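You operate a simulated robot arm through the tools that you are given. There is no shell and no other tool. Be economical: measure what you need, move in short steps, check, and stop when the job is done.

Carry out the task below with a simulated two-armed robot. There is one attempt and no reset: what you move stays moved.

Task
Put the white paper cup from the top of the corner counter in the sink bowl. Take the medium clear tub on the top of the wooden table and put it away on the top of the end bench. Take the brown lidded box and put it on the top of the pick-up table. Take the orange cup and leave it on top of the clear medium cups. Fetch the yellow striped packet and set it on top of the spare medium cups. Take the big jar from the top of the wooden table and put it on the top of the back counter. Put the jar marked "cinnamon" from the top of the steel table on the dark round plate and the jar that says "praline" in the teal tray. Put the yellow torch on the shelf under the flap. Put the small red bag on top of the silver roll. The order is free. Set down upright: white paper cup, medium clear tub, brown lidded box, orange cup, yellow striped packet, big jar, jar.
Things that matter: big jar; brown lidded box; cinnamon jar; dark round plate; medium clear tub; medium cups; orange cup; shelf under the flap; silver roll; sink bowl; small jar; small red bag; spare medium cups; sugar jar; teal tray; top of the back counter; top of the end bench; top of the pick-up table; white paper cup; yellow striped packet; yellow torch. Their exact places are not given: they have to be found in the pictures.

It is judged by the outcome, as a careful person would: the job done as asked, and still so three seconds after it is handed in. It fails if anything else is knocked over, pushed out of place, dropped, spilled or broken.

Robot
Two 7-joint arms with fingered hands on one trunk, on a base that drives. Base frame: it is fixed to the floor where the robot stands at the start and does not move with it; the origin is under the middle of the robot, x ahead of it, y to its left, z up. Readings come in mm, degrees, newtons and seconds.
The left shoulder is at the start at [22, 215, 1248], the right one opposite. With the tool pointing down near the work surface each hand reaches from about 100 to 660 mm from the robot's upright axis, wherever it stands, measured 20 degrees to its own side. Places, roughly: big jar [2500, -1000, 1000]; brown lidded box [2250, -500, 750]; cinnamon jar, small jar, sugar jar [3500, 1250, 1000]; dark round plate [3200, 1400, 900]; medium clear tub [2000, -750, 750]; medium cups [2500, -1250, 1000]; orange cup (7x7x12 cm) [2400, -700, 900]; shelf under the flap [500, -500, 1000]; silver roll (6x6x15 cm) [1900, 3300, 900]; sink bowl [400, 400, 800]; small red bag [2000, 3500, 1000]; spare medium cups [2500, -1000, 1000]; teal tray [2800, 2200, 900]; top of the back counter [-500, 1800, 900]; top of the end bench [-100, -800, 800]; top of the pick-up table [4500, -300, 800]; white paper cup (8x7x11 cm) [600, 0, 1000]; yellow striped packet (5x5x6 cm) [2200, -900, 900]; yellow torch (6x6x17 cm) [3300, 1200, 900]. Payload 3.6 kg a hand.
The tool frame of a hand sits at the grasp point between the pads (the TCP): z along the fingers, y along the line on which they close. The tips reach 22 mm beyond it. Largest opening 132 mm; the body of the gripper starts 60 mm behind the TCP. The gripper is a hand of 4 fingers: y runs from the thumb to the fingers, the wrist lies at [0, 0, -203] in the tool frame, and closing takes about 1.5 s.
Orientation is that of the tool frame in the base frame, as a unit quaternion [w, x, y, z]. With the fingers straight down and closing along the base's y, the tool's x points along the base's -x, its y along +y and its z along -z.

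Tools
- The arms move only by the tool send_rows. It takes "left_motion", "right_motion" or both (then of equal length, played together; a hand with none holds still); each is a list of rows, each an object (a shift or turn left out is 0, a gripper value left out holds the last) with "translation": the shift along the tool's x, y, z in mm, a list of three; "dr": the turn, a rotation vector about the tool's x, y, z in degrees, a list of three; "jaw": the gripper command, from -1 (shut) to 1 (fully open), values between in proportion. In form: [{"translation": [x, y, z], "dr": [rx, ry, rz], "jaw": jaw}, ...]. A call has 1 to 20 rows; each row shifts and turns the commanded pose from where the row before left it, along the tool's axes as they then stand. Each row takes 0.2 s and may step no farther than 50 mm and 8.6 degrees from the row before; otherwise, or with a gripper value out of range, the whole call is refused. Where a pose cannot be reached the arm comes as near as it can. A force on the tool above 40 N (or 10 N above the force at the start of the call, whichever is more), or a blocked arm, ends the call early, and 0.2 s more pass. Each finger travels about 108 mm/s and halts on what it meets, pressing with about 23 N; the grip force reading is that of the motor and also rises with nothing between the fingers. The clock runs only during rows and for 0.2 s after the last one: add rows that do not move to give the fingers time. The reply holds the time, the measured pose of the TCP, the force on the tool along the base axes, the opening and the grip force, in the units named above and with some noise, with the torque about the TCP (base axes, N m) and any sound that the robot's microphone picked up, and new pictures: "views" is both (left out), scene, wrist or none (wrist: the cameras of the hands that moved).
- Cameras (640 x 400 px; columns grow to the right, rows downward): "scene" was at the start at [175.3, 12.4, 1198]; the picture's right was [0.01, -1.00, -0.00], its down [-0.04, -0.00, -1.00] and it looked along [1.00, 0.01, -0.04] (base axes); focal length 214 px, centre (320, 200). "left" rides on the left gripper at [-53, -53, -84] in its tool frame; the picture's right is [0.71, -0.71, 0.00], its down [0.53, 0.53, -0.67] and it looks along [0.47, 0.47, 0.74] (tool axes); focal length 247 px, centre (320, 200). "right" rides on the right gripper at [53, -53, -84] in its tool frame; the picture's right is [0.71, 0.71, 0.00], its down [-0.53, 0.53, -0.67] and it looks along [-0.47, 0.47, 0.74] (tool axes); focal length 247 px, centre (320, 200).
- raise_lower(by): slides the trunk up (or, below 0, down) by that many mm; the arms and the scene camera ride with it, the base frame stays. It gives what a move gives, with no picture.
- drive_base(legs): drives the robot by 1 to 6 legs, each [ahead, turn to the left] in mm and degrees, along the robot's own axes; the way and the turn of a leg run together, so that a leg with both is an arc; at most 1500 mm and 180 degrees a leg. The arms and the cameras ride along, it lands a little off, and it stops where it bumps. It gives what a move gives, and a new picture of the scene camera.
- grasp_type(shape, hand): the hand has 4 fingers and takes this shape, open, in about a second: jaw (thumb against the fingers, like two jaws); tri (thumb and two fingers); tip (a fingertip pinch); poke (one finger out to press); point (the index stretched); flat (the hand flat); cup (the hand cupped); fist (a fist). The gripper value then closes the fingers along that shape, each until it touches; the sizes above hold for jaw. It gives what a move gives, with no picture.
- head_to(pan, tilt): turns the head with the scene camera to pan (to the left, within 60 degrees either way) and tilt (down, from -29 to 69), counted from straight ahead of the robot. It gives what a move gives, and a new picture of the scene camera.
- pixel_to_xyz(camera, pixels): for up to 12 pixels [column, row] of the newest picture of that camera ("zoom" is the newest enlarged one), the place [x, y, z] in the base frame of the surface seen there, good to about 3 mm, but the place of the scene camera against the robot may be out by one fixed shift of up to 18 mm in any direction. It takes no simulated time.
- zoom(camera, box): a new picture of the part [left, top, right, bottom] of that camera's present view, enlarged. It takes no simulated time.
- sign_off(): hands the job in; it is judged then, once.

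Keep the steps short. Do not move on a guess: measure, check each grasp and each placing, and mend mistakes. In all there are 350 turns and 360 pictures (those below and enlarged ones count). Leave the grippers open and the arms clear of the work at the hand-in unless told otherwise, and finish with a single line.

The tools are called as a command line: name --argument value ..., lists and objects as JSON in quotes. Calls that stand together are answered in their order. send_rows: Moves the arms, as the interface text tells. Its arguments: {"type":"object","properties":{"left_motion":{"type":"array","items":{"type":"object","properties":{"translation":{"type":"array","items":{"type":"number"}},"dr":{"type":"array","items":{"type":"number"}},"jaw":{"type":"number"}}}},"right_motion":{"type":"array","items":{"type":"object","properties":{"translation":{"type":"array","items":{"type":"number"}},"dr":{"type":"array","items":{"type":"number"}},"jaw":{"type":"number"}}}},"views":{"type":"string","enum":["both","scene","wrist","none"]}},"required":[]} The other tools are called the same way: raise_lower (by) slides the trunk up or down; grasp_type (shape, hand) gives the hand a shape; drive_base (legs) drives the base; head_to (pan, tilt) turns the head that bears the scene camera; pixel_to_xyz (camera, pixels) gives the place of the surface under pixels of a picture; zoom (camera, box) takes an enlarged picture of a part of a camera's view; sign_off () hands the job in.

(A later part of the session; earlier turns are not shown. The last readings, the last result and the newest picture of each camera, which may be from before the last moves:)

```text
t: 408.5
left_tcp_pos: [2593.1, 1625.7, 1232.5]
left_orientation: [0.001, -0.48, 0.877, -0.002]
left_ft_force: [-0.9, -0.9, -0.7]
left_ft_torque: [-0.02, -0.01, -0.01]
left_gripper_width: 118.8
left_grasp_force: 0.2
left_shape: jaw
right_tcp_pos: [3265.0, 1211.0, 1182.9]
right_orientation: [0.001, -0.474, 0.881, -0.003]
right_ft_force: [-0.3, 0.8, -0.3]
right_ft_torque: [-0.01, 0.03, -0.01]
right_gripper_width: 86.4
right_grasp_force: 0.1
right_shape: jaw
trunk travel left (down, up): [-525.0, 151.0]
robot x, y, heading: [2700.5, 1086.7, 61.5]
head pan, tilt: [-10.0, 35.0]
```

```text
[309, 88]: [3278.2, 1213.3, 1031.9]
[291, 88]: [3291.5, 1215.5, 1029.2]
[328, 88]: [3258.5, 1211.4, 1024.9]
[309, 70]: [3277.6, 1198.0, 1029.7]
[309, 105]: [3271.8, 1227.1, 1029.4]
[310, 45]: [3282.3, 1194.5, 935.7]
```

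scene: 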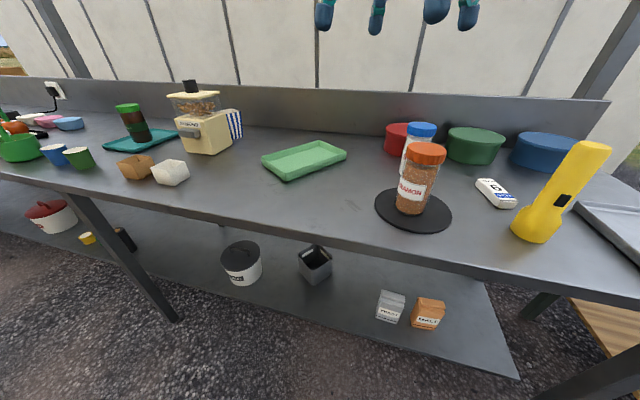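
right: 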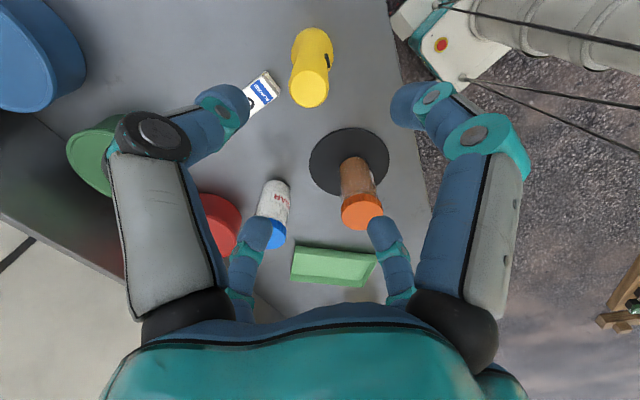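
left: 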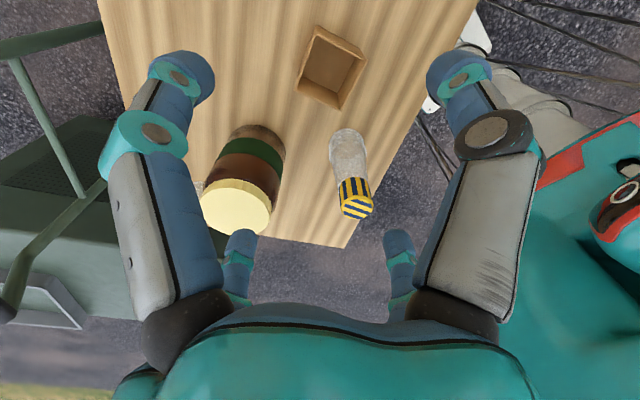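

send_rows --right_motion '[{"translation": [-7, -7, 20]}, {"translation": [0, 0, 45]}, {"translation": [0, 0, 45]}, {"translation": [0, 0, 45]}, {"translation": [0, 0, 43]}, {}]' --views "wrist"

```text
t: 409.9
left_tcp_pos: [2593.6, 1626.2, 1232.8]
left_orientation: [0.0, -0.48, 0.877, -0.001]
left_ft_force: [-0.2, 0.4, -0.1]
left_ft_torque: [-0.01, 0.0, -0.03]
left_gripper_width: 118.7
left_grasp_force: 0.0
left_shape: jaw
right_tcp_pos: [3276.8, 1209.9, 981.0]
right_orientation: [0.002, -0.473, 0.881, -0.003]
right_ft_force: [-0.1, -0.6, 0.3]
right_ft_torque: [-0.02, 0.0, 0.01]
right_gripper_width: 86.3
right_grasp_force: 0.1
right_shape: jaw
trunk travel left (down, up): [-525.0, 151.0]
robot x, y, heading: [2698.7, 1087.3, 61.6]
head pan, tilt: [-10.0, 35.0]
```

right: 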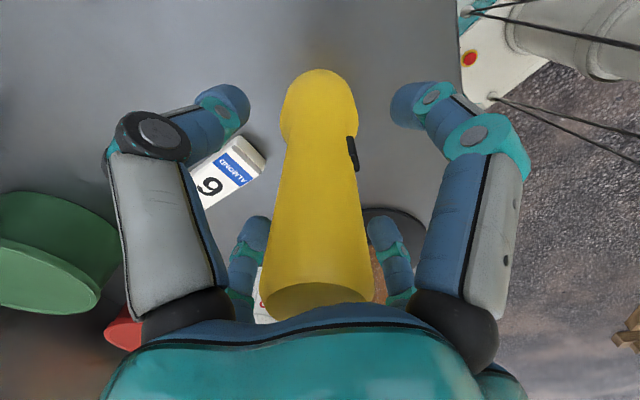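

send_rows --right_motion '[{"jaw": -0.3}, {}, {}, {"jaw": -0.8}, {}, {}, {}, {}]' --views "none"

send_rows --right_motion '[{"translation": [0, 0, -15]}, {"translation": [0, 0, -40]}, {"translation": [0, 0, -45]}, {"translation": [0, 0, -45]}, {"translation": [0, 0, -45]}, {}]' --views "both"

```text
t: 411.7
left_tcp_pos: [2593.5, 1625.8, 1233.4]
left_orientation: [0.001, -0.48, 0.877, -0.001]
left_ft_force: [0.0, 0.6, 0.1]
left_ft_torque: [-0.03, 0.0, -0.02]
left_gripper_width: 118.7
left_grasp_force: 0.2
left_shape: jaw
right_tcp_pos: [3277.0, 1210.0, 982.3]
right_orientation: [-0.001, -0.474, 0.88, -0.003]
right_ft_force: [-0.4, 0.0, 0.7]
right_ft_torque: [-0.03, -0.02, 0.01]
right_gripper_width: 29.4
right_grasp_force: 23.1
right_shape: jaw
trunk travel left (down, up): [-525.0, 151.0]
robot x, y, heading: [2698.7, 1090.6, 61.5]
head pan, tilt: [-10.0, 35.0]
```

```text
t: 413.1
left_tcp_pos: [2593.6, 1625.7, 1232.0]
left_orientation: [0.0, -0.48, 0.877, -0.001]
left_ft_force: [-0.3, -0.5, -0.2]
left_ft_torque: [0.02, 0.03, -0.03]
left_gripper_width: 118.7
left_grasp_force: 0.0
left_shape: jaw
right_tcp_pos: [3276.8, 1209.3, 1173.4]
right_orientation: [-0.001, -0.474, 0.881, -0.003]
right_ft_force: [0.1, -0.2, -2.3]
right_ft_torque: [-0.03, 0.01, 0.0]
right_gripper_width: 29.5
right_grasp_force: 23.9
right_shape: jaw
trunk travel left (down, up): [-525.0, 151.0]
robot x, y, heading: [2699.9, 1089.4, 61.5]
head pan, tilt: [-10.0, 35.0]
```

scene: 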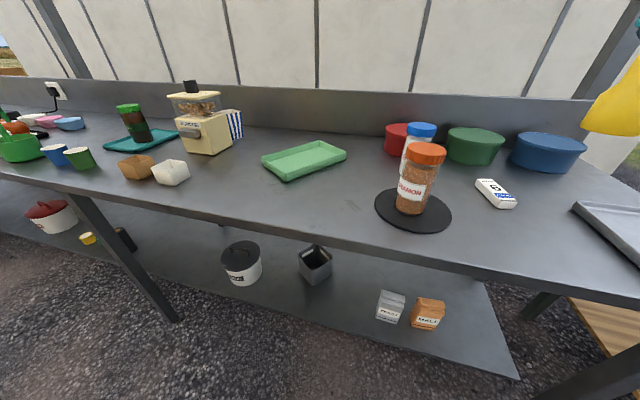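
right: 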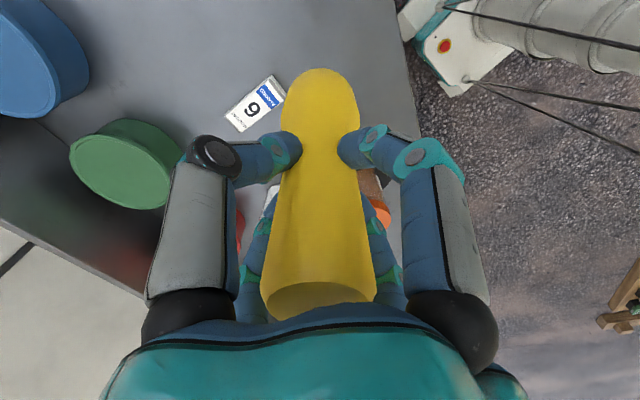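

Torch held. Bring it to a carrying pose, then reverse back toward the wooden table.

send_rows --right_motion '[{"translation": [0, 43, -5]}, {"translation": [0, 43, -5]}, {"translation": [0, 43, -5]}, {"translation": [0, 43, -5]}, {"translation": [0, 43, -5]}, {"translation": [0, 43, -5]}]' --views "none"

drive_base --legs '[[0, 33], [-1500, 0]]'

```text
t: 414.5
left_tcp_pos: [2592.6, 1626.7, 1233.5]
left_orientation: [0.0, -0.48, 0.877, -0.002]
left_ft_force: [0.0, -0.4, 0.1]
left_ft_torque: [-0.03, 0.0, 0.02]
left_gripper_width: 118.9
left_grasp_force: 0.0
left_shape: jaw
right_tcp_pos: [3060.1, 1354.7, 1200.7]
right_orientation: [0.0, -0.474, 0.881, -0.004]
right_ft_force: [-0.2, 0.0, -0.6]
right_ft_torque: [0.02, -0.04, -0.02]
right_gripper_width: 29.5
right_grasp_force: 23.4
right_shape: jaw
trunk travel left (down, up): [-525.0, 151.0]
robot x, y, heading: [2697.1, 1083.4, 61.5]
head pan, tilt: [-10.0, 35.0]
```

```text
t: 421.5
left_tcp_pos: [2425.3, 323.1, 1233.4]
left_orientation: [-0.002, -0.707, 0.708, -0.003]
left_ft_force: [-0.2, 0.5, -0.3]
left_ft_torque: [-0.02, 0.0, 0.0]
left_gripper_width: 118.8
left_grasp_force: 0.1
left_shape: jaw
right_tcp_pos: [2957.1, 354.9, 1198.4]
right_orientation: [0.001, 0.71, -0.704, 0.002]
right_ft_force: [-0.9, 0.2, -1.2]
right_ft_torque: [-0.02, 0.0, -0.03]
right_gripper_width: 29.2
right_grasp_force: 23.1
right_shape: jaw
trunk travel left (down, up): [-525.0, 151.0]
robot x, y, heading: [2796.5, -71.1, 95.5]
head pan, tilt: [-10.0, 35.0]
stopped in leg 2: the robot was blocked; the commanded pose is now the measured one
```

scene: 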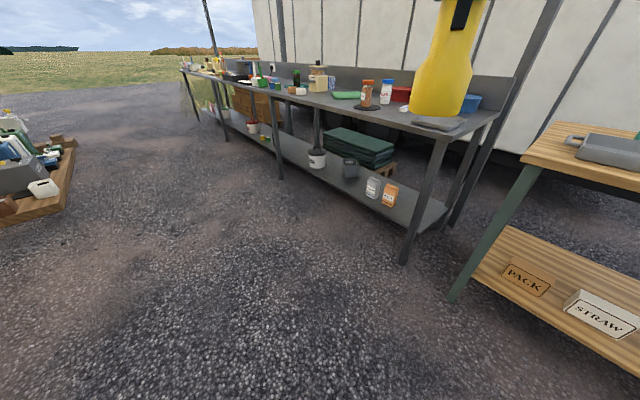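

The left elbow (arm splayed) met the post. Go forward a little, tuck the left hand inward, and check.

drive_base --legs '[[150, 0]]'

send_rows --left_motion '[{"translation": [-15, -35, 0]}, {"translation": [-15, -35, 0]}, {"translation": [-15, -35, 0]}, {"translation": [-15, -35, 0]}, {"translation": [-15, -35, 0]}, {"translation": [-15, -20, 0]}]' --views "none"

```text
t: 422.9
left_tcp_pos: [2402.8, 469.1, 1231.1]
left_orientation: [0.0, 0.708, -0.706, 0.003]
left_ft_force: [0.0, 1.2, -0.3]
left_ft_torque: [-0.01, 0.01, 0.04]
left_gripper_width: 118.7
left_grasp_force: 0.0
left_shape: jaw
right_tcp_pos: [2936.9, 505.2, 1201.2]
right_orientation: [-0.001, 0.711, -0.703, 0.002]
right_ft_force: [0.2, 1.5, -1.8]
right_ft_torque: [-0.02, -0.03, 0.01]
right_gripper_width: 29.3
right_grasp_force: 23.0
right_shape: jaw
trunk travel left (down, up): [-525.0, 151.0]
robot x, y, heading: [2782.8, 80.2, 95.5]
head pan, tilt: [-10.0, 35.0]
```

scene: 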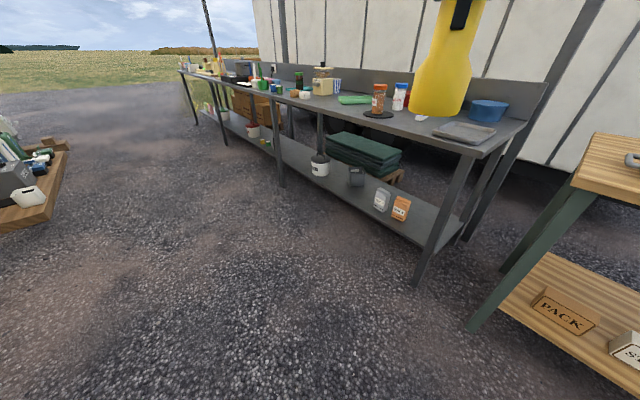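

```text
t: 424.3
left_tcp_pos: [2597.4, 561.7, 1232.3]
left_orientation: [-0.001, 0.709, -0.705, 0.003]
left_ft_force: [-0.3, 0.1, 0.7]
left_ft_torque: [-0.02, 0.02, -0.02]
left_gripper_width: 118.8
left_grasp_force: 0.1
left_shape: jaw
right_tcp_pos: [2936.8, 502.9, 1202.6]
right_orientation: [-0.002, 0.711, -0.703, 0.001]
right_ft_force: [-0.3, -0.4, -2.7]
right_ft_torque: [-0.02, 0.0, -0.04]
right_gripper_width: 29.4
right_grasp_force: 23.0
right_shape: jaw
trunk travel left (down, up): [-525.0, 151.0]
robot x, y, heading: [2783.7, 78.1, 95.9]
head pan, tilt: [-10.0, 35.0]
```

drive_base --legs '[[-530, 0], [0, 40], [0, 40]]'

drive_base --legs '[[0, 40]]'

```text
t: 430.1
left_tcp_pos: [2345.0, -299.7, 1233.1]
left_orientation: [-0.003, 0.943, -0.332, 0.001]
left_ft_force: [-0.7, -1.2, 0.8]
left_ft_torque: [0.04, -0.02, 0.02]
left_gripper_width: 118.6
left_grasp_force: 0.2
left_shape: jaw
right_tcp_pos: [2603.7, -72.9, 1205.7]
right_orientation: [-0.005, 0.944, -0.328, 0.0]
right_ft_force: [-0.4, -0.6, -0.2]
right_ft_torque: [0.05, -0.01, 0.02]
right_gripper_width: 29.0
right_grasp_force: 23.3
right_shape: jaw
trunk travel left (down, up): [-525.0, 151.0]
robot x, y, heading: [2863.8, -420.3, 148.4]
head pan, tilt: [-10.0, 35.0]
stopped in leg 3: the robot was blocked; the commanded pose is now the measured one
```

scene: 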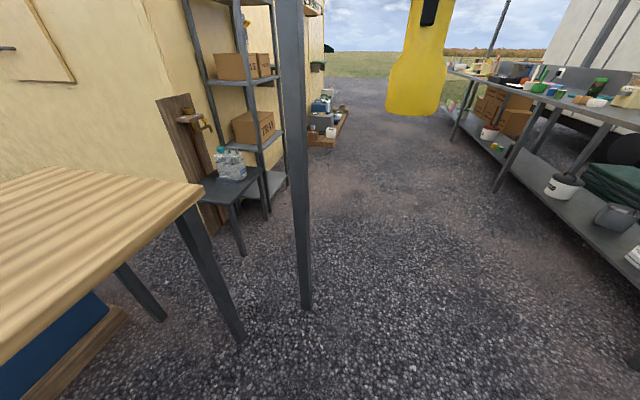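

```text
t: 432.2
left_tcp_pos: [2371.7, -623.6, 1236.0]
left_orientation: [-0.004, 1.0, -0.025, -0.001]
left_ft_force: [0.7, -0.3, -1.2]
left_ft_torque: [0.07, -0.04, -0.02]
left_gripper_width: 118.6
left_grasp_force: 0.0
left_shape: jaw
right_tcp_pos: [2447.3, -288.6, 1204.2]
right_orientation: [-0.005, 1.0, -0.021, 0.002]
right_ft_force: [0.5, -0.2, -2.0]
right_ft_torque: [0.02, 0.0, -0.01]
right_gripper_width: 29.1
right_grasp_force: 22.9
right_shape: jaw
trunk travel left (down, up): [-525.0, 151.0]
robot x, y, heading: [2859.3, -386.2, -175.1]
head pan, tilt: [-10.0, 35.0]
stopped in leg 1: the robot was blocked; the commanded pose is now the measured one
```

scene: 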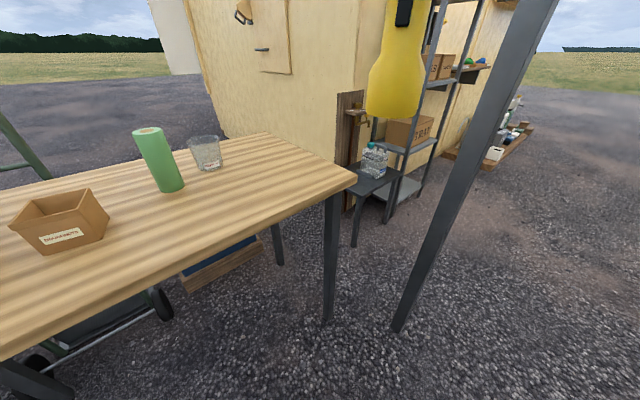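

drive_base --legs '[[0, 46]]'

drive_base --legs '[[262, 0], [0, -32]]'

head_to --pan 30 --tilt 35

```text
t: 435.2
left_tcp_pos: [2690.8, -898.7, 1234.9]
left_orientation: [-0.003, 0.932, 0.363, -0.002]
left_ft_force: [0.2, -0.1, -0.2]
left_ft_torque: [0.05, 0.08, 0.0]
left_gripper_width: 118.9
left_grasp_force: 0.0
left_shape: jaw
right_tcp_pos: [2503.0, -610.0, 1205.5]
right_orientation: [-0.005, 0.93, 0.367, -0.003]
right_ft_force: [1.2, -1.2, -1.2]
right_ft_torque: [0.06, 0.05, -0.01]
right_gripper_width: 28.9
right_grasp_force: 23.0
right_shape: jaw
trunk travel left (down, up): [-525.0, 151.0]
robot x, y, heading: [2833.2, -358.6, -129.5]
head pan, tilt: [-10.0, 35.0]
stopped in leg 1: the robot was blocked; the commanded pose is now the measured one
```

scene: 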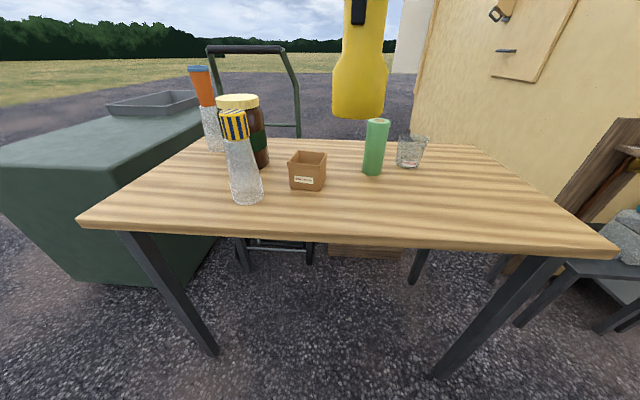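

```text
t: 438.6
left_tcp_pos: [2266.3, -936.6, 1236.5]
left_orientation: [-0.001, 0.995, 0.095, -0.001]
left_ft_force: [-0.3, 0.3, 0.1]
left_ft_torque: [0.03, -0.02, -0.05]
left_gripper_width: 119.1
left_grasp_force: 0.0
left_shape: jaw
right_tcp_pos: [2257.4, -593.3, 1203.3]
right_orientation: [-0.005, 0.995, 0.098, 0.002]
right_ft_force: [0.1, 0.1, -1.9]
right_ft_torque: [0.0, -0.01, 0.01]
right_gripper_width: 29.3
right_grasp_force: 23.2
right_shape: jaw
trunk travel left (down, up): [-525.0, 151.0]
robot x, y, heading: [2678.3, -585.2, -161.2]
head pan, tilt: [-10.0, 35.0]
```

scene: 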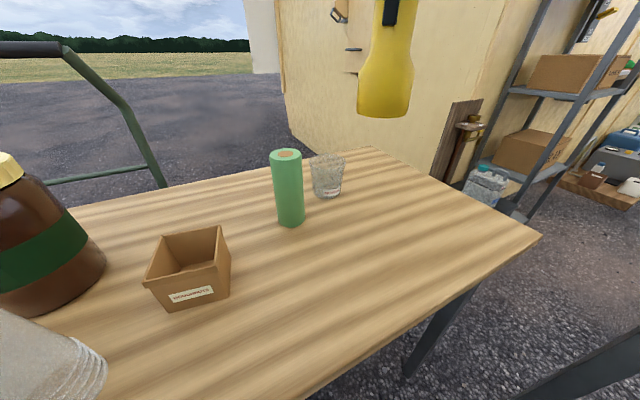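

```text
t: 439.6
left_tcp_pos: [2266.9, -935.1, 1235.8]
left_orientation: [-0.002, 0.996, 0.095, -0.001]
left_ft_force: [0.0, -1.0, 0.4]
left_ft_torque: [0.01, 0.02, -0.01]
left_gripper_width: 119.0
left_grasp_force: 0.1
left_shape: jaw
right_tcp_pos: [2257.9, -591.7, 1203.3]
right_orientation: [-0.002, 0.995, 0.097, 0.001]
right_ft_force: [-0.7, 0.2, -1.7]
right_ft_torque: [-0.01, 0.01, 0.0]
right_gripper_width: 29.1
right_grasp_force: 22.7
right_shape: jaw
trunk travel left (down, up): [-525.0, 151.0]
robot x, y, heading: [2676.4, -583.5, -161.3]
head pan, tilt: [30.0, 35.0]
```

scene: 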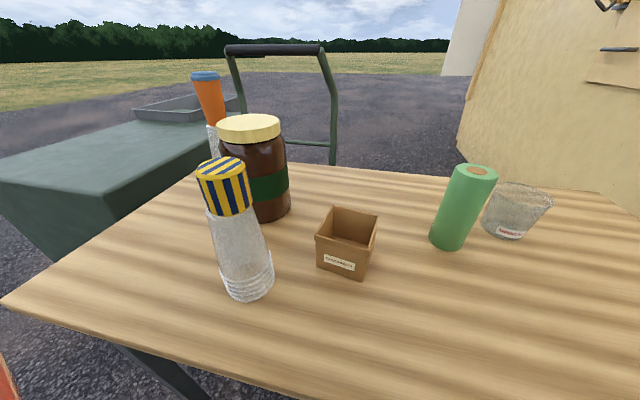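

Jar clear for the left arm. Bring the left hand over it to measure.

send_rows --left_motion '[{"translation": [40, 20, 0], "jaw": 1}, {"translation": [45, 20, 0]}, {"translation": [30, 18, 0]}, {}]' --views "wrist"

```text
t: 440.6
left_tcp_pos: [2390.9, -969.3, 1235.9]
left_orientation: [-0.002, 0.996, 0.093, 0.0]
left_ft_force: [-0.4, 0.0, -0.2]
left_ft_torque: [-0.02, -0.04, -0.02]
left_gripper_width: 132.2
left_grasp_force: 0.0
left_shape: jaw
right_tcp_pos: [2258.5, -592.3, 1203.6]
right_orientation: [-0.003, 0.995, 0.097, 0.001]
right_ft_force: [-0.7, 0.0, -1.9]
right_ft_torque: [0.0, 0.01, 0.01]
right_gripper_width: 29.1
right_grasp_force: 23.1
right_shape: jaw
trunk travel left (down, up): [-525.0, 151.0]
robot x, y, heading: [2681.6, -579.6, -161.2]
head pan, tilt: [30.0, 35.0]
```

left: 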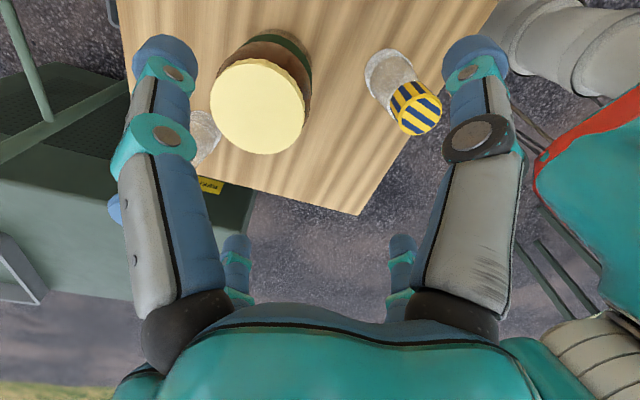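

pixel_to_xyz --camera "left" --pixels '[[258, 105], [211, 105], [305, 105], [258, 60], [258, 152], [305, 75], [390, 65]]'

```text
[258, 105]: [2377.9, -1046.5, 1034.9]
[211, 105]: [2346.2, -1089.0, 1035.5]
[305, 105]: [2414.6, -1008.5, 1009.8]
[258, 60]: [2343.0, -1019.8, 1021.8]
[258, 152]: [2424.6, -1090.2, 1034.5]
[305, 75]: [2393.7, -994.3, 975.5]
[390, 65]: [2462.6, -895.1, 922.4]
```

Lid centre ≈ (2382,−1051), r≈54. Centre, descend to z 1120 and recheck.

send_rows --left_motion '[{"translation": [-12, 40, 30]}, {"translation": [-12, 39, 30]}, {"translation": [0, 0, 40]}, {"translation": [0, 0, 20]}, {}]' --views "wrist"

```text
refused: row 1 steps farther than a row can; nothing moved
```

send_rows --left_motion '[{"translation": [-12, 40, 20]}, {"translation": [-12, 39, 20]}, {"translation": [0, 0, 40]}, {"translation": [0, 0, 35]}, {}]' --views "wrist"

```text
t: 441.8
left_tcp_pos: [2380.9, -1053.4, 1122.3]
left_orientation: [-0.001, 0.996, 0.093, -0.001]
left_ft_force: [-0.1, 0.4, 0.9]
left_ft_torque: [0.04, 0.03, -0.04]
left_gripper_width: 131.9
left_grasp_force: 0.1
left_shape: jaw
right_tcp_pos: [2259.0, -592.5, 1204.9]
right_orientation: [-0.004, 0.995, 0.098, 0.0]
right_ft_force: [0.7, -0.7, -2.7]
right_ft_torque: [-0.03, 0.0, 0.02]
right_gripper_width: 29.2
right_grasp_force: 22.8
right_shape: jaw
trunk travel left (down, up): [-525.0, 151.0]
robot x, y, heading: [2684.1, -583.1, -161.1]
head pan, tilt: [30.0, 35.0]
```

left: 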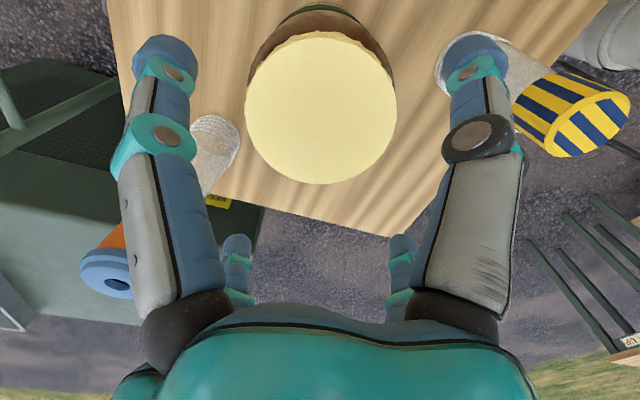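

Lid diameter ≈111 mm; nudge (+3,+3) and descend to z≈1026.

send_rows --left_motion '[{"translation": [3, 3, 0]}, {"translation": [0, 0, 40]}, {"translation": [0, 0, 30]}, {"translation": [0, 0, 15]}, {"translation": [0, 0, 11]}, {}]' --views "wrist"

```text
t: 443.2
left_tcp_pos: [2385.6, -1056.7, 1025.6]
left_orientation: [-0.001, 0.996, 0.094, -0.001]
left_ft_force: [0.3, 0.8, 0.0]
left_ft_torque: [0.0, -0.01, 0.03]
left_gripper_width: 131.9
left_grasp_force: 0.0
left_shape: jaw
right_tcp_pos: [2258.3, -592.6, 1205.8]
right_orientation: [-0.003, 0.995, 0.098, 0.001]
right_ft_force: [-0.4, -0.6, -2.7]
right_ft_torque: [0.01, 0.01, -0.01]
right_gripper_width: 29.2
right_grasp_force: 23.0
right_shape: jaw
trunk travel left (down, up): [-525.0, 151.0]
robot x, y, heading: [2681.6, -585.3, -161.2]
head pan, tilt: [30.0, 35.0]
```

left: 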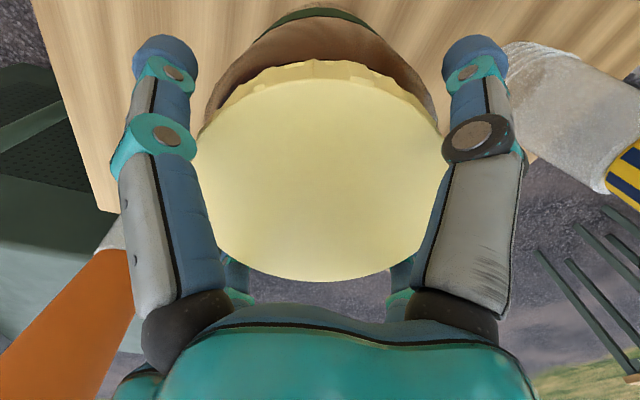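

send_rows --left_motion '[{"translation": [0, 0, 5]}, {"jaw": 0.75}, {}, {"jaw": 0.5}, {}, {"jaw": 0.2}, {}, {}, {}]' --views "wrist"

```text
t: 445.2
left_tcp_pos: [2385.1, -1056.9, 1020.7]
left_orientation: [-0.001, 0.996, 0.094, -0.002]
left_ft_force: [-0.1, -0.6, 11.6]
left_ft_torque: [-0.05, -0.02, -0.33]
left_gripper_width: 106.1
left_grasp_force: 22.7
left_shape: jaw
right_tcp_pos: [2260.6, -591.6, 1204.4]
right_orientation: [-0.002, 0.995, 0.098, 0.0]
right_ft_force: [0.1, -0.3, -2.1]
right_ft_torque: [-0.03, -0.01, 0.0]
right_gripper_width: 28.9
right_grasp_force: 23.4
right_shape: jaw
trunk travel left (down, up): [-525.0, 151.0]
robot x, y, heading: [2678.7, -580.3, -161.2]
head pan, tilt: [30.0, 35.0]
```

left: 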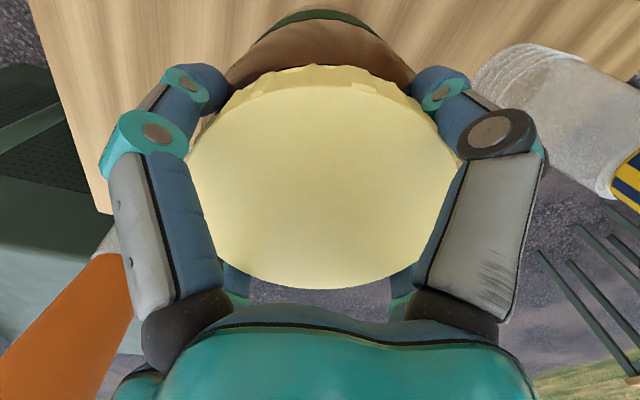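

Gripped at 106 mm. Lift 10 mm, check, then higher.

send_rows --left_motion '[{"jaw": -0.2}, {"translation": [0, 0, -5]}, {"translation": [0, 0, -10]}, {"translation": [0, 0, -10]}, {}]' --views "both"

```text
t: 446.4
left_tcp_pos: [2384.4, -1054.8, 1043.3]
left_orientation: [-0.003, 0.996, 0.095, 0.001]
left_ft_force: [0.0, 0.4, -14.7]
left_ft_torque: [-0.04, -0.03, 0.0]
left_gripper_width: 103.4
left_grasp_force: 23.0
left_shape: jaw
right_tcp_pos: [2258.8, -592.8, 1204.5]
right_orientation: [-0.004, 0.995, 0.099, 0.002]
right_ft_force: [-0.4, -0.3, -2.1]
right_ft_torque: [-0.02, 0.01, 0.01]
right_gripper_width: 29.3
right_grasp_force: 22.7
right_shape: jaw
trunk travel left (down, up): [-525.0, 151.0]
robot x, y, heading: [2681.4, -580.1, -161.2]
head pan, tilt: [30.0, 35.0]
```

scene: 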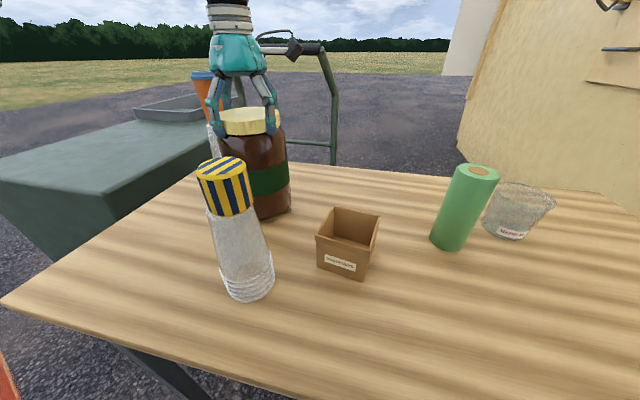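
left: 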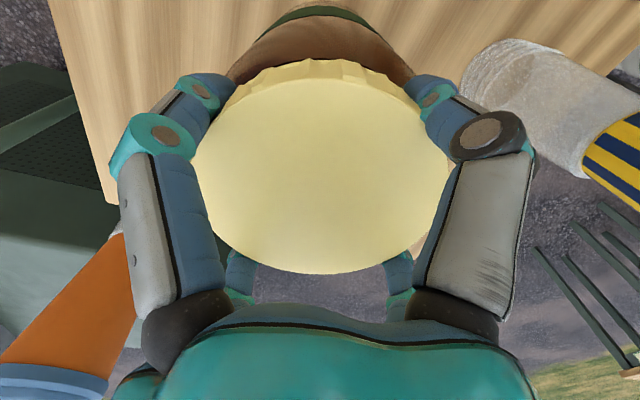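

Holding (about 1.5 kg). Raise by arm and trunk so the jar clears the stacks.

send_rows --left_motion '[{"translation": [0, 0, -20]}, {"translation": [0, 0, -30]}, {"translation": [0, 0, -30]}, {"translation": [0, 0, -30]}, {"translation": [0, 0, -30]}, {}]' --views "none"

raise_lower --by 140

drive_base --legs '[[-400, 0]]'

```text
t: 447.8
left_tcp_pos: [2387.4, -1058.9, 1184.4]
left_orientation: [-0.002, 0.996, 0.093, 0.0]
left_ft_force: [0.0, -0.9, -14.4]
left_ft_torque: [0.0, 0.03, -0.01]
left_gripper_width: 103.5
left_grasp_force: 22.7
left_shape: jaw
right_tcp_pos: [2258.8, -593.5, 1204.7]
right_orientation: [-0.004, 0.995, 0.097, 0.001]
right_ft_force: [0.0, 0.7, -3.1]
right_ft_torque: [-0.01, -0.02, -0.01]
right_gripper_width: 29.0
right_grasp_force: 23.1
right_shape: jaw
trunk travel left (down, up): [-525.0, 151.0]
robot x, y, heading: [2684.2, -581.7, -161.1]
head pan, tilt: [30.0, 35.0]
```

```text
t: 449.5
left_tcp_pos: [2384.6, -1057.7, 1323.3]
left_orientation: [-0.002, 0.996, 0.094, 0.0]
left_ft_force: [0.7, -0.4, -13.6]
left_ft_torque: [-0.04, -0.02, -0.02]
left_gripper_width: 103.2
left_grasp_force: 23.4
left_shape: jaw
right_tcp_pos: [2258.1, -594.4, 1344.0]
right_orientation: [-0.004, 0.995, 0.097, 0.001]
right_ft_force: [-0.3, 0.6, -1.9]
right_ft_torque: [-0.02, 0.02, 0.01]
right_gripper_width: 29.2
right_grasp_force: 23.3
right_shape: jaw
trunk travel left (down, up): [-665.0, 11.0]
robot x, y, heading: [2680.7, -583.4, -161.4]
head pan, tilt: [30.0, 35.0]
```

```text
t: 452.0
left_tcp_pos: [2763.5, -928.9, 1324.1]
left_orientation: [-0.002, 0.996, 0.094, -0.001]
left_ft_force: [0.4, 0.2, -13.9]
left_ft_torque: [-0.01, -0.03, 0.01]
left_gripper_width: 103.3
left_grasp_force: 22.6
left_shape: jaw
right_tcp_pos: [2636.1, -465.3, 1344.4]
right_orientation: [-0.004, 0.995, 0.098, 0.001]
right_ft_force: [0.0, 1.1, -1.3]
right_ft_torque: [0.0, 0.01, 0.02]
right_gripper_width: 28.8
right_grasp_force: 22.9
right_shape: jaw
trunk travel left (down, up): [-665.0, 11.0]
robot x, y, heading: [3058.3, -455.5, -161.2]
head pan, tilt: [30.0, 35.0]
```

scene: 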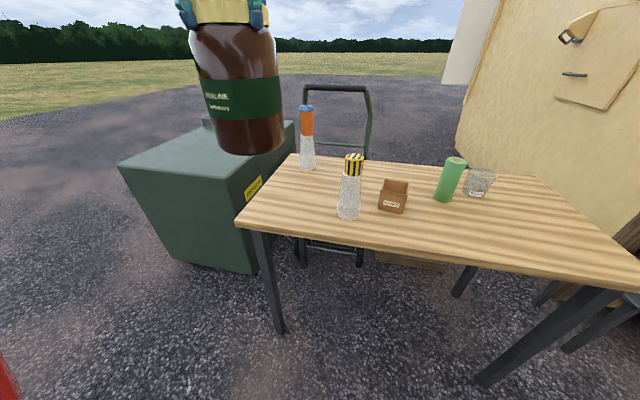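

Jar in hand and clear. Tuck the left arm in, lower the trunk 100 mm, then start the trip to the kiosk.

send_rows --left_motion '[{"translation": [0, -35, 0]}, {"translation": [0, -35, 0]}, {"translation": [0, -35, 0]}, {"translation": [0, -35, 0]}, {"translation": [0, -35, 0]}, {}]' --views "none"

raise_lower --by -100

drive_base --legs '[[0, -36], [0, -36]]'

drive_base --legs '[[0, -36]]'

```text
t: 453.4
left_tcp_pos: [2729.9, -756.5, 1325.3]
left_orientation: [-0.003, 0.996, 0.094, 0.0]
left_ft_force: [-0.4, -0.2, -14.0]
left_ft_torque: [-0.05, -0.01, -0.02]
left_gripper_width: 103.7
left_grasp_force: 22.7
left_shape: jaw
right_tcp_pos: [2636.6, -465.5, 1345.0]
right_orientation: [-0.003, 0.995, 0.098, 0.002]
right_ft_force: [0.1, -0.5, -2.2]
right_ft_torque: [0.04, -0.01, 0.0]
right_gripper_width: 29.0
right_grasp_force: 22.8
right_shape: jaw
trunk travel left (down, up): [-665.0, 11.0]
robot x, y, heading: [3060.7, -452.8, -161.3]
head pan, tilt: [30.0, 35.0]
```

```text
t: 454.7
left_tcp_pos: [2731.5, -756.0, 1225.4]
left_orientation: [-0.003, 0.996, 0.093, -0.001]
left_ft_force: [-0.4, 0.5, -12.8]
left_ft_torque: [-0.01, -0.02, 0.03]
left_gripper_width: 103.3
left_grasp_force: 22.9
left_shape: jaw
right_tcp_pos: [2636.1, -466.5, 1244.8]
right_orientation: [-0.003, 0.995, 0.097, 0.002]
right_ft_force: [-0.1, 0.6, -2.1]
right_ft_torque: [-0.01, -0.03, 0.04]
right_gripper_width: 29.1
right_grasp_force: 23.2
right_shape: jaw
trunk travel left (down, up): [-565.0, 111.0]
robot x, y, heading: [3058.8, -453.5, -161.0]
head pan, tilt: [30.0, 35.0]
```

```text
t: 458.4
left_tcp_pos: [2653.5, -255.4, 1222.6]
left_orientation: [0.004, 0.877, -0.48, 0.003]
left_ft_force: [1.0, 2.5, -13.5]
left_ft_torque: [0.11, 0.0, 0.02]
left_gripper_width: 104.2
left_grasp_force: 22.8
left_shape: jaw
right_tcp_pos: [2889.0, -57.9, 1244.0]
right_orientation: [-0.001, 0.879, -0.477, 0.002]
right_ft_force: [-0.1, 1.6, -1.8]
right_ft_torque: [-0.02, 0.0, 0.01]
right_gripper_width: 29.3
right_grasp_force: 23.1
right_shape: jaw
trunk travel left (down, up): [-565.0, 111.0]
robot x, y, heading: [3004.6, -491.9, 128.1]
head pan, tilt: [30.0, 35.0]
stopped in leg 2: the robot was blocked; the commanded pose is now the measured one
```

scene: 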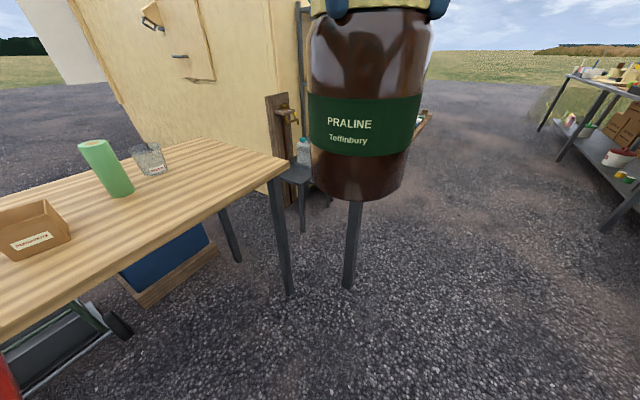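

```text
t: 460.5
left_tcp_pos: [2861.4, -90.6, 1224.4]
left_orientation: [-0.002, -0.682, 0.732, 0.0]
left_ft_force: [-0.8, 0.5, -13.6]
left_ft_torque: [-0.01, 0.01, 0.0]
left_gripper_width: 104.0
left_grasp_force: 23.3
left_shape: jaw
right_tcp_pos: [3167.1, -76.5, 1245.5]
right_orientation: [0.002, -0.685, 0.729, -0.003]
right_ft_force: [-0.6, 0.9, -2.2]
right_ft_torque: [0.02, -0.02, 0.02]
right_gripper_width: 29.0
right_grasp_force: 23.0
right_shape: jaw
trunk travel left (down, up): [-565.0, 111.0]
robot x, y, heading: [2976.6, -493.6, 91.7]
head pan, tilt: [30.0, 35.0]
```

scene: 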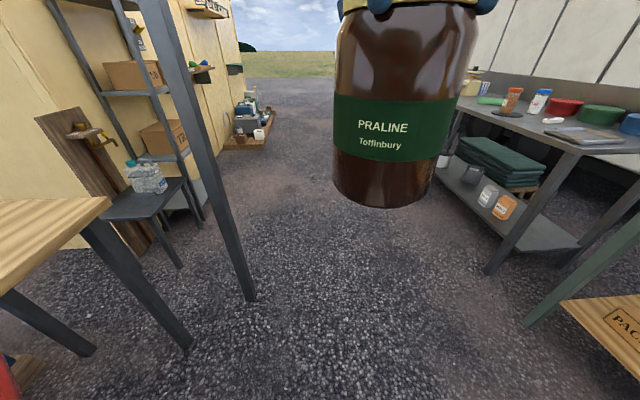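

All well; driving up the lane.

drive_base --legs '[[780, 0]]'

drive_base --legs '[[0, 35]]'

drive_base --legs '[[1500, 0], [1500, 0], [1500, 0]]'

```text
t: 464.7
left_tcp_pos: [2842.2, 694.6, 1224.0]
left_orientation: [-0.003, -0.68, 0.733, -0.001]
left_ft_force: [-0.6, 0.2, -14.4]
left_ft_torque: [0.0, 0.0, -0.03]
left_gripper_width: 104.3
left_grasp_force: 22.8
left_shape: jaw
right_tcp_pos: [3146.9, 708.2, 1245.1]
right_orientation: [0.002, -0.684, 0.729, -0.003]
right_ft_force: [0.5, 0.3, -0.9]
right_ft_torque: [-0.03, 0.0, -0.03]
right_gripper_width: 28.9
right_grasp_force: 22.2
right_shape: jaw
trunk travel left (down, up): [-565.0, 111.0]
robot x, y, heading: [2955.5, 288.9, 91.3]
head pan, tilt: [30.0, 35.0]
```

scene: 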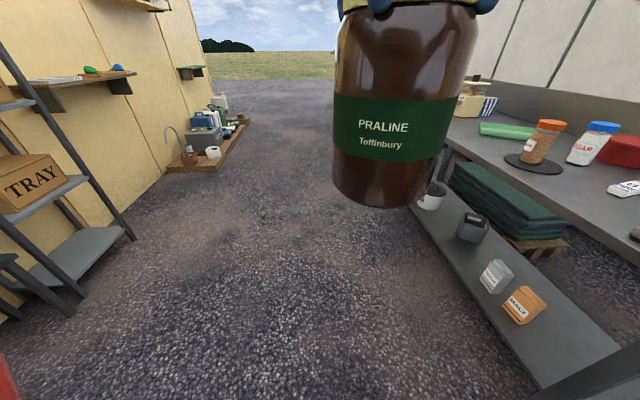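

```text
t: 466.8
left_tcp_pos: [2629.3, 556.0, 1225.4]
left_orientation: [0.002, 0.87, -0.493, 0.002]
left_ft_force: [-0.4, 1.0, -14.8]
left_ft_torque: [-0.02, 0.01, 0.02]
left_gripper_width: 104.1
left_grasp_force: 23.0
left_shape: jaw
right_tcp_pos: [2871.5, 743.5, 1246.7]
right_orientation: [-0.003, 0.872, -0.489, 0.003]
right_ft_force: [-0.4, -0.5, -3.4]
right_ft_torque: [0.01, 0.02, 0.03]
right_gripper_width: 29.4
right_grasp_force: 22.9
right_shape: jaw
trunk travel left (down, up): [-565.0, 111.0]
robot x, y, heading: [2979.9, 311.2, 126.1]
head pan, tilt: [30.0, 35.0]
```

scene: 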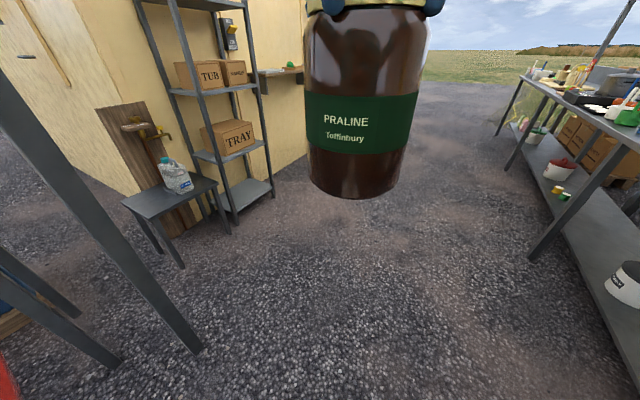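

```text
t: 488.3
left_tcp_pos: [57.9, 4265.7, 1225.9]
left_orientation: [0.003, 0.857, -0.514, 0.001]
left_ft_force: [-0.1, -0.2, -13.8]
left_ft_torque: [0.01, 0.0, 0.06]
left_gripper_width: 103.9
left_grasp_force: 22.9
left_shape: jaw
right_tcp_pos: [309.9, 4440.0, 1248.0]
right_orientation: [-0.003, 0.859, -0.512, 0.002]
right_ft_force: [0.2, -1.0, -2.3]
right_ft_torque: [0.02, 0.01, 0.01]
right_gripper_width: 29.2
right_grasp_force: 22.6
right_shape: jaw
trunk travel left (down, up): [-565.0, 111.0]
robot x, y, heading: [393.8, 4000.7, 123.0]
head pan, tilt: [30.0, 35.0]
```

scene: 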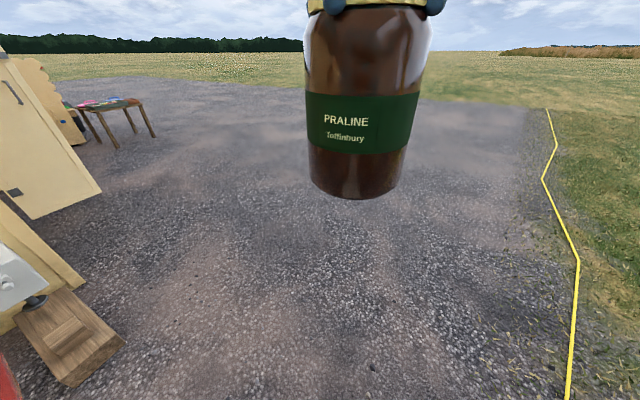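

Now around the corner toward the door.

drive_base --legs '[[0, 46]]'

drive_base --legs '[[1000, 0], [0, 24]]'

drive_base --legs '[[1350, 0], [1300, 0]]'

```text
t: 490.8
left_tcp_pos: [-27.3, 3945.0, 1225.5]
left_orientation: [0.001, 0.99, -0.144, 0.002]
left_ft_force: [-1.2, 0.3, -15.2]
left_ft_torque: [0.03, 0.01, -0.01]
left_gripper_width: 103.8
left_grasp_force: 22.9
left_shape: jaw
right_tcp_pos: [23.3, 4248.9, 1247.5]
right_orientation: [-0.003, 0.99, -0.139, 0.001]
right_ft_force: [-0.3, 0.1, -2.5]
right_ft_torque: [-0.01, 0.0, 0.01]
right_gripper_width: 29.2
right_grasp_force: 23.1
right_shape: jaw
trunk travel left (down, up): [-565.0, 111.0]
robot x, y, heading: [400.5, 4041.6, 168.8]
head pan, tilt: [30.0, 35.0]
```

scene: 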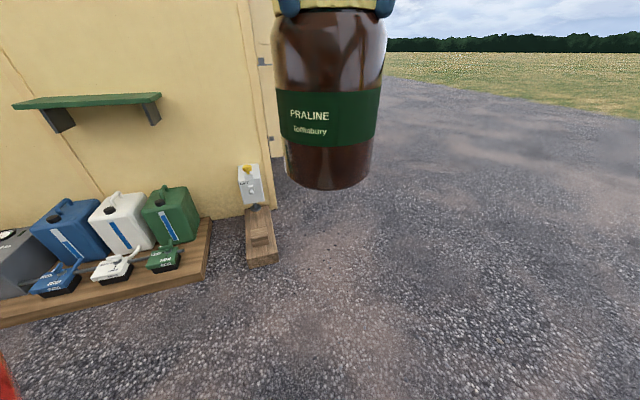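

```text
t: 497.2
left_tcp_pos: [-925.4, 3974.8, 1226.3]
left_orientation: [0.002, 0.998, 0.063, 0.003]
left_ft_force: [-1.1, 0.5, -13.3]
left_ft_torque: [0.01, -0.02, 0.02]
left_gripper_width: 103.6
left_grasp_force: 22.8
left_shape: jaw
right_tcp_pos: [-999.7, 4271.4, 1249.1]
right_orientation: [-0.003, 0.998, 0.068, 0.0]
right_ft_force: [0.3, 0.0, -2.3]
right_ft_torque: [-0.02, -0.02, 0.03]
right_gripper_width: 29.0
right_grasp_force: 23.3
right_shape: jaw
trunk travel left (down, up): [-565.0, 111.0]
robot x, y, heading: [-574.5, 4257.5, -167.5]
head pan, tilt: [30.0, 35.0]
```

scene: 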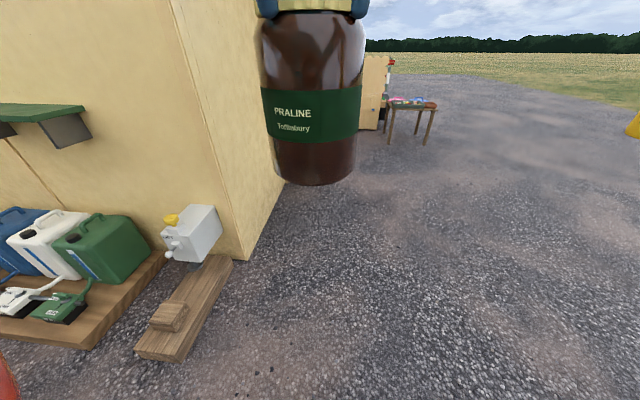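

```text
t: 510.2
left_tcp_pos: [-3542.9, 3398.1, 1226.7]
left_orientation: [0.002, 0.998, 0.056, 0.001]
left_ft_force: [-0.4, 0.2, -13.7]
left_ft_torque: [0.0, -0.04, 0.0]
left_gripper_width: 103.9
left_grasp_force: 22.7
left_shape: jaw
right_tcp_pos: [-3614.2, 3697.8, 1249.6]
right_orientation: [-0.004, 0.998, 0.063, 0.0]
right_ft_force: [0.9, -0.2, -2.7]
right_ft_torque: [0.02, 0.04, -0.04]
right_gripper_width: 29.3
right_grasp_force: 22.9
right_shape: jaw
trunk travel left (down, up): [-565.0, 111.0]
robot x, y, heading: [-3188.7, 3678.2, -168.4]
head pan, tilt: [30.0, 35.0]
```

scene: 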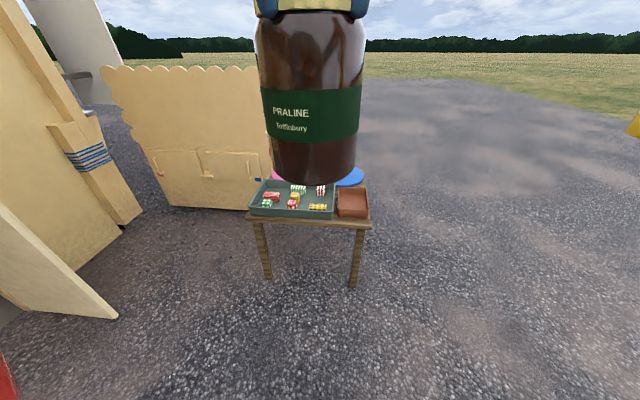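

Turning left to face the door.

drive_base --legs '[[0, 36]]'

drive_base --legs '[[0, 36]]'

drive_base --legs '[[0, 30]]'

head_to --pan 0 --tilt 20

```text
t: 512.3
left_tcp_pos: [-3305.2, 3245.3, 1226.9]
left_orientation: [0.0, 0.931, 0.366, 0.003]
left_ft_force: [-0.3, 0.4, -14.8]
left_ft_torque: [0.02, -0.02, -0.02]
left_gripper_width: 103.9
left_grasp_force: 22.9
left_shape: jaw
right_tcp_pos: [-3539.5, 3444.0, 1249.9]
right_orientation: [-0.003, 0.929, 0.37, -0.002]
right_ft_force: [-0.7, 1.1, -1.5]
right_ft_torque: [-0.01, 0.06, 0.04]
right_gripper_width: 29.3
right_grasp_force: 23.0
right_shape: jaw
trunk travel left (down, up): [-565.0, 111.0]
robot x, y, heading: [-3209.2, 3705.2, -132.0]
head pan, tilt: [30.0, 35.0]
```

scene: 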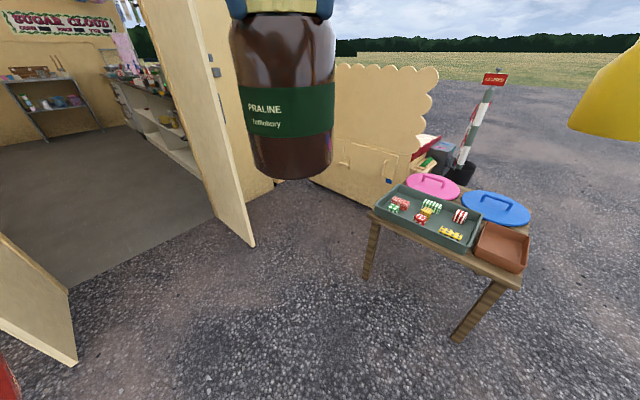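

```text
t: 514.4
left_tcp_pos: [-3019.9, 3278.3, 1227.7]
left_orientation: [-0.001, 0.773, 0.635, 0.003]
left_ft_force: [-0.1, 0.8, -14.8]
left_ft_torque: [0.04, -0.02, -0.02]
left_gripper_width: 103.8
left_grasp_force: 22.9
left_shape: jaw
right_tcp_pos: [-3326.0, 3300.6, 1249.9]
right_orientation: [-0.003, 0.769, 0.639, -0.002]
right_ft_force: [-1.3, 0.3, -2.9]
right_ft_torque: [0.01, -0.01, -0.01]
right_gripper_width: 28.9
right_grasp_force: 22.6
right_shape: jaw
trunk travel left (down, up): [-565.0, 111.0]
robot x, y, heading: [-3241.2, 3704.9, -96.6]
head pan, tilt: [30.0, 35.0]
```

scene: 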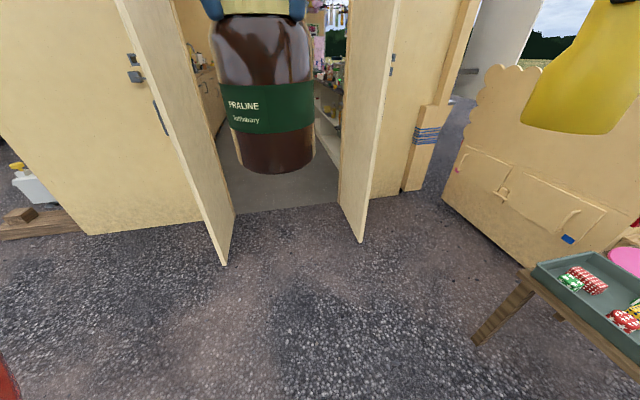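

```text
t: 516.3
left_tcp_pos: [-2835.9, 3440.5, 1227.6]
left_orientation: [-0.001, 0.585, 0.811, 0.003]
left_ft_force: [0.5, 0.0, -14.0]
left_ft_torque: [0.03, 0.0, 0.02]
left_gripper_width: 104.3
left_grasp_force: 22.9
left_shape: jaw
right_tcp_pos: [-3113.5, 3309.3, 1250.3]
right_orientation: [-0.002, 0.581, 0.814, -0.003]
right_ft_force: [0.4, -0.2, -1.4]
right_ft_torque: [-0.02, -0.01, 0.02]
right_gripper_width: 29.1
right_grasp_force: 23.3
right_shape: jaw
trunk travel left (down, up): [-565.0, 111.0]
robot x, y, heading: [-3264.0, 3692.3, -67.0]
head pan, tilt: [30.0, 35.0]
```

scene: 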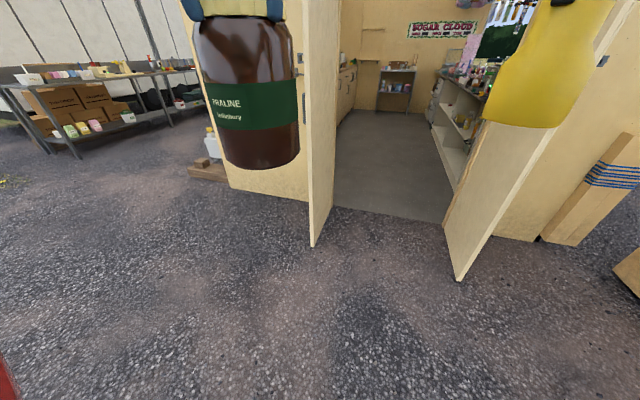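

```text
t: 517.2
left_tcp_pos: [-2836.7, 3439.6, 1229.3]
left_orientation: [-0.001, 0.585, 0.811, 0.003]
left_ft_force: [-0.3, 0.1, -14.9]
left_ft_torque: [0.03, 0.02, 0.01]
left_gripper_width: 104.3
left_grasp_force: 23.2
left_shape: jaw
right_tcp_pos: [-3114.3, 3308.4, 1251.4]
right_orientation: [-0.001, 0.581, 0.814, -0.004]
right_ft_force: [0.6, 0.9, -2.0]
right_ft_torque: [0.02, 0.0, -0.02]
right_gripper_width: 29.1
right_grasp_force: 23.0
right_shape: jaw
trunk travel left (down, up): [-565.0, 111.0]
robot x, y, heading: [-3264.0, 3690.8, -66.9]
head pan, tilt: [0.0, 20.0]
```

scene: 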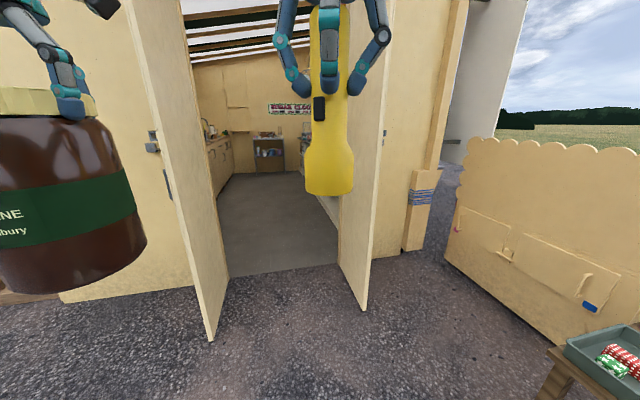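

pixel_to_xyz --camera "scene" --pixels '[[212, 338], [365, 306], [228, 275], [340, 262], [205, 130], [375, 130]]'

```text
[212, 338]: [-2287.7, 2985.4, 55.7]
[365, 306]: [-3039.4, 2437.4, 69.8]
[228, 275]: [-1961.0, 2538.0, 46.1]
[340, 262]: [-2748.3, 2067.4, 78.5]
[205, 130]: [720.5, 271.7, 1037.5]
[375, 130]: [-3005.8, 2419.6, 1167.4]
```

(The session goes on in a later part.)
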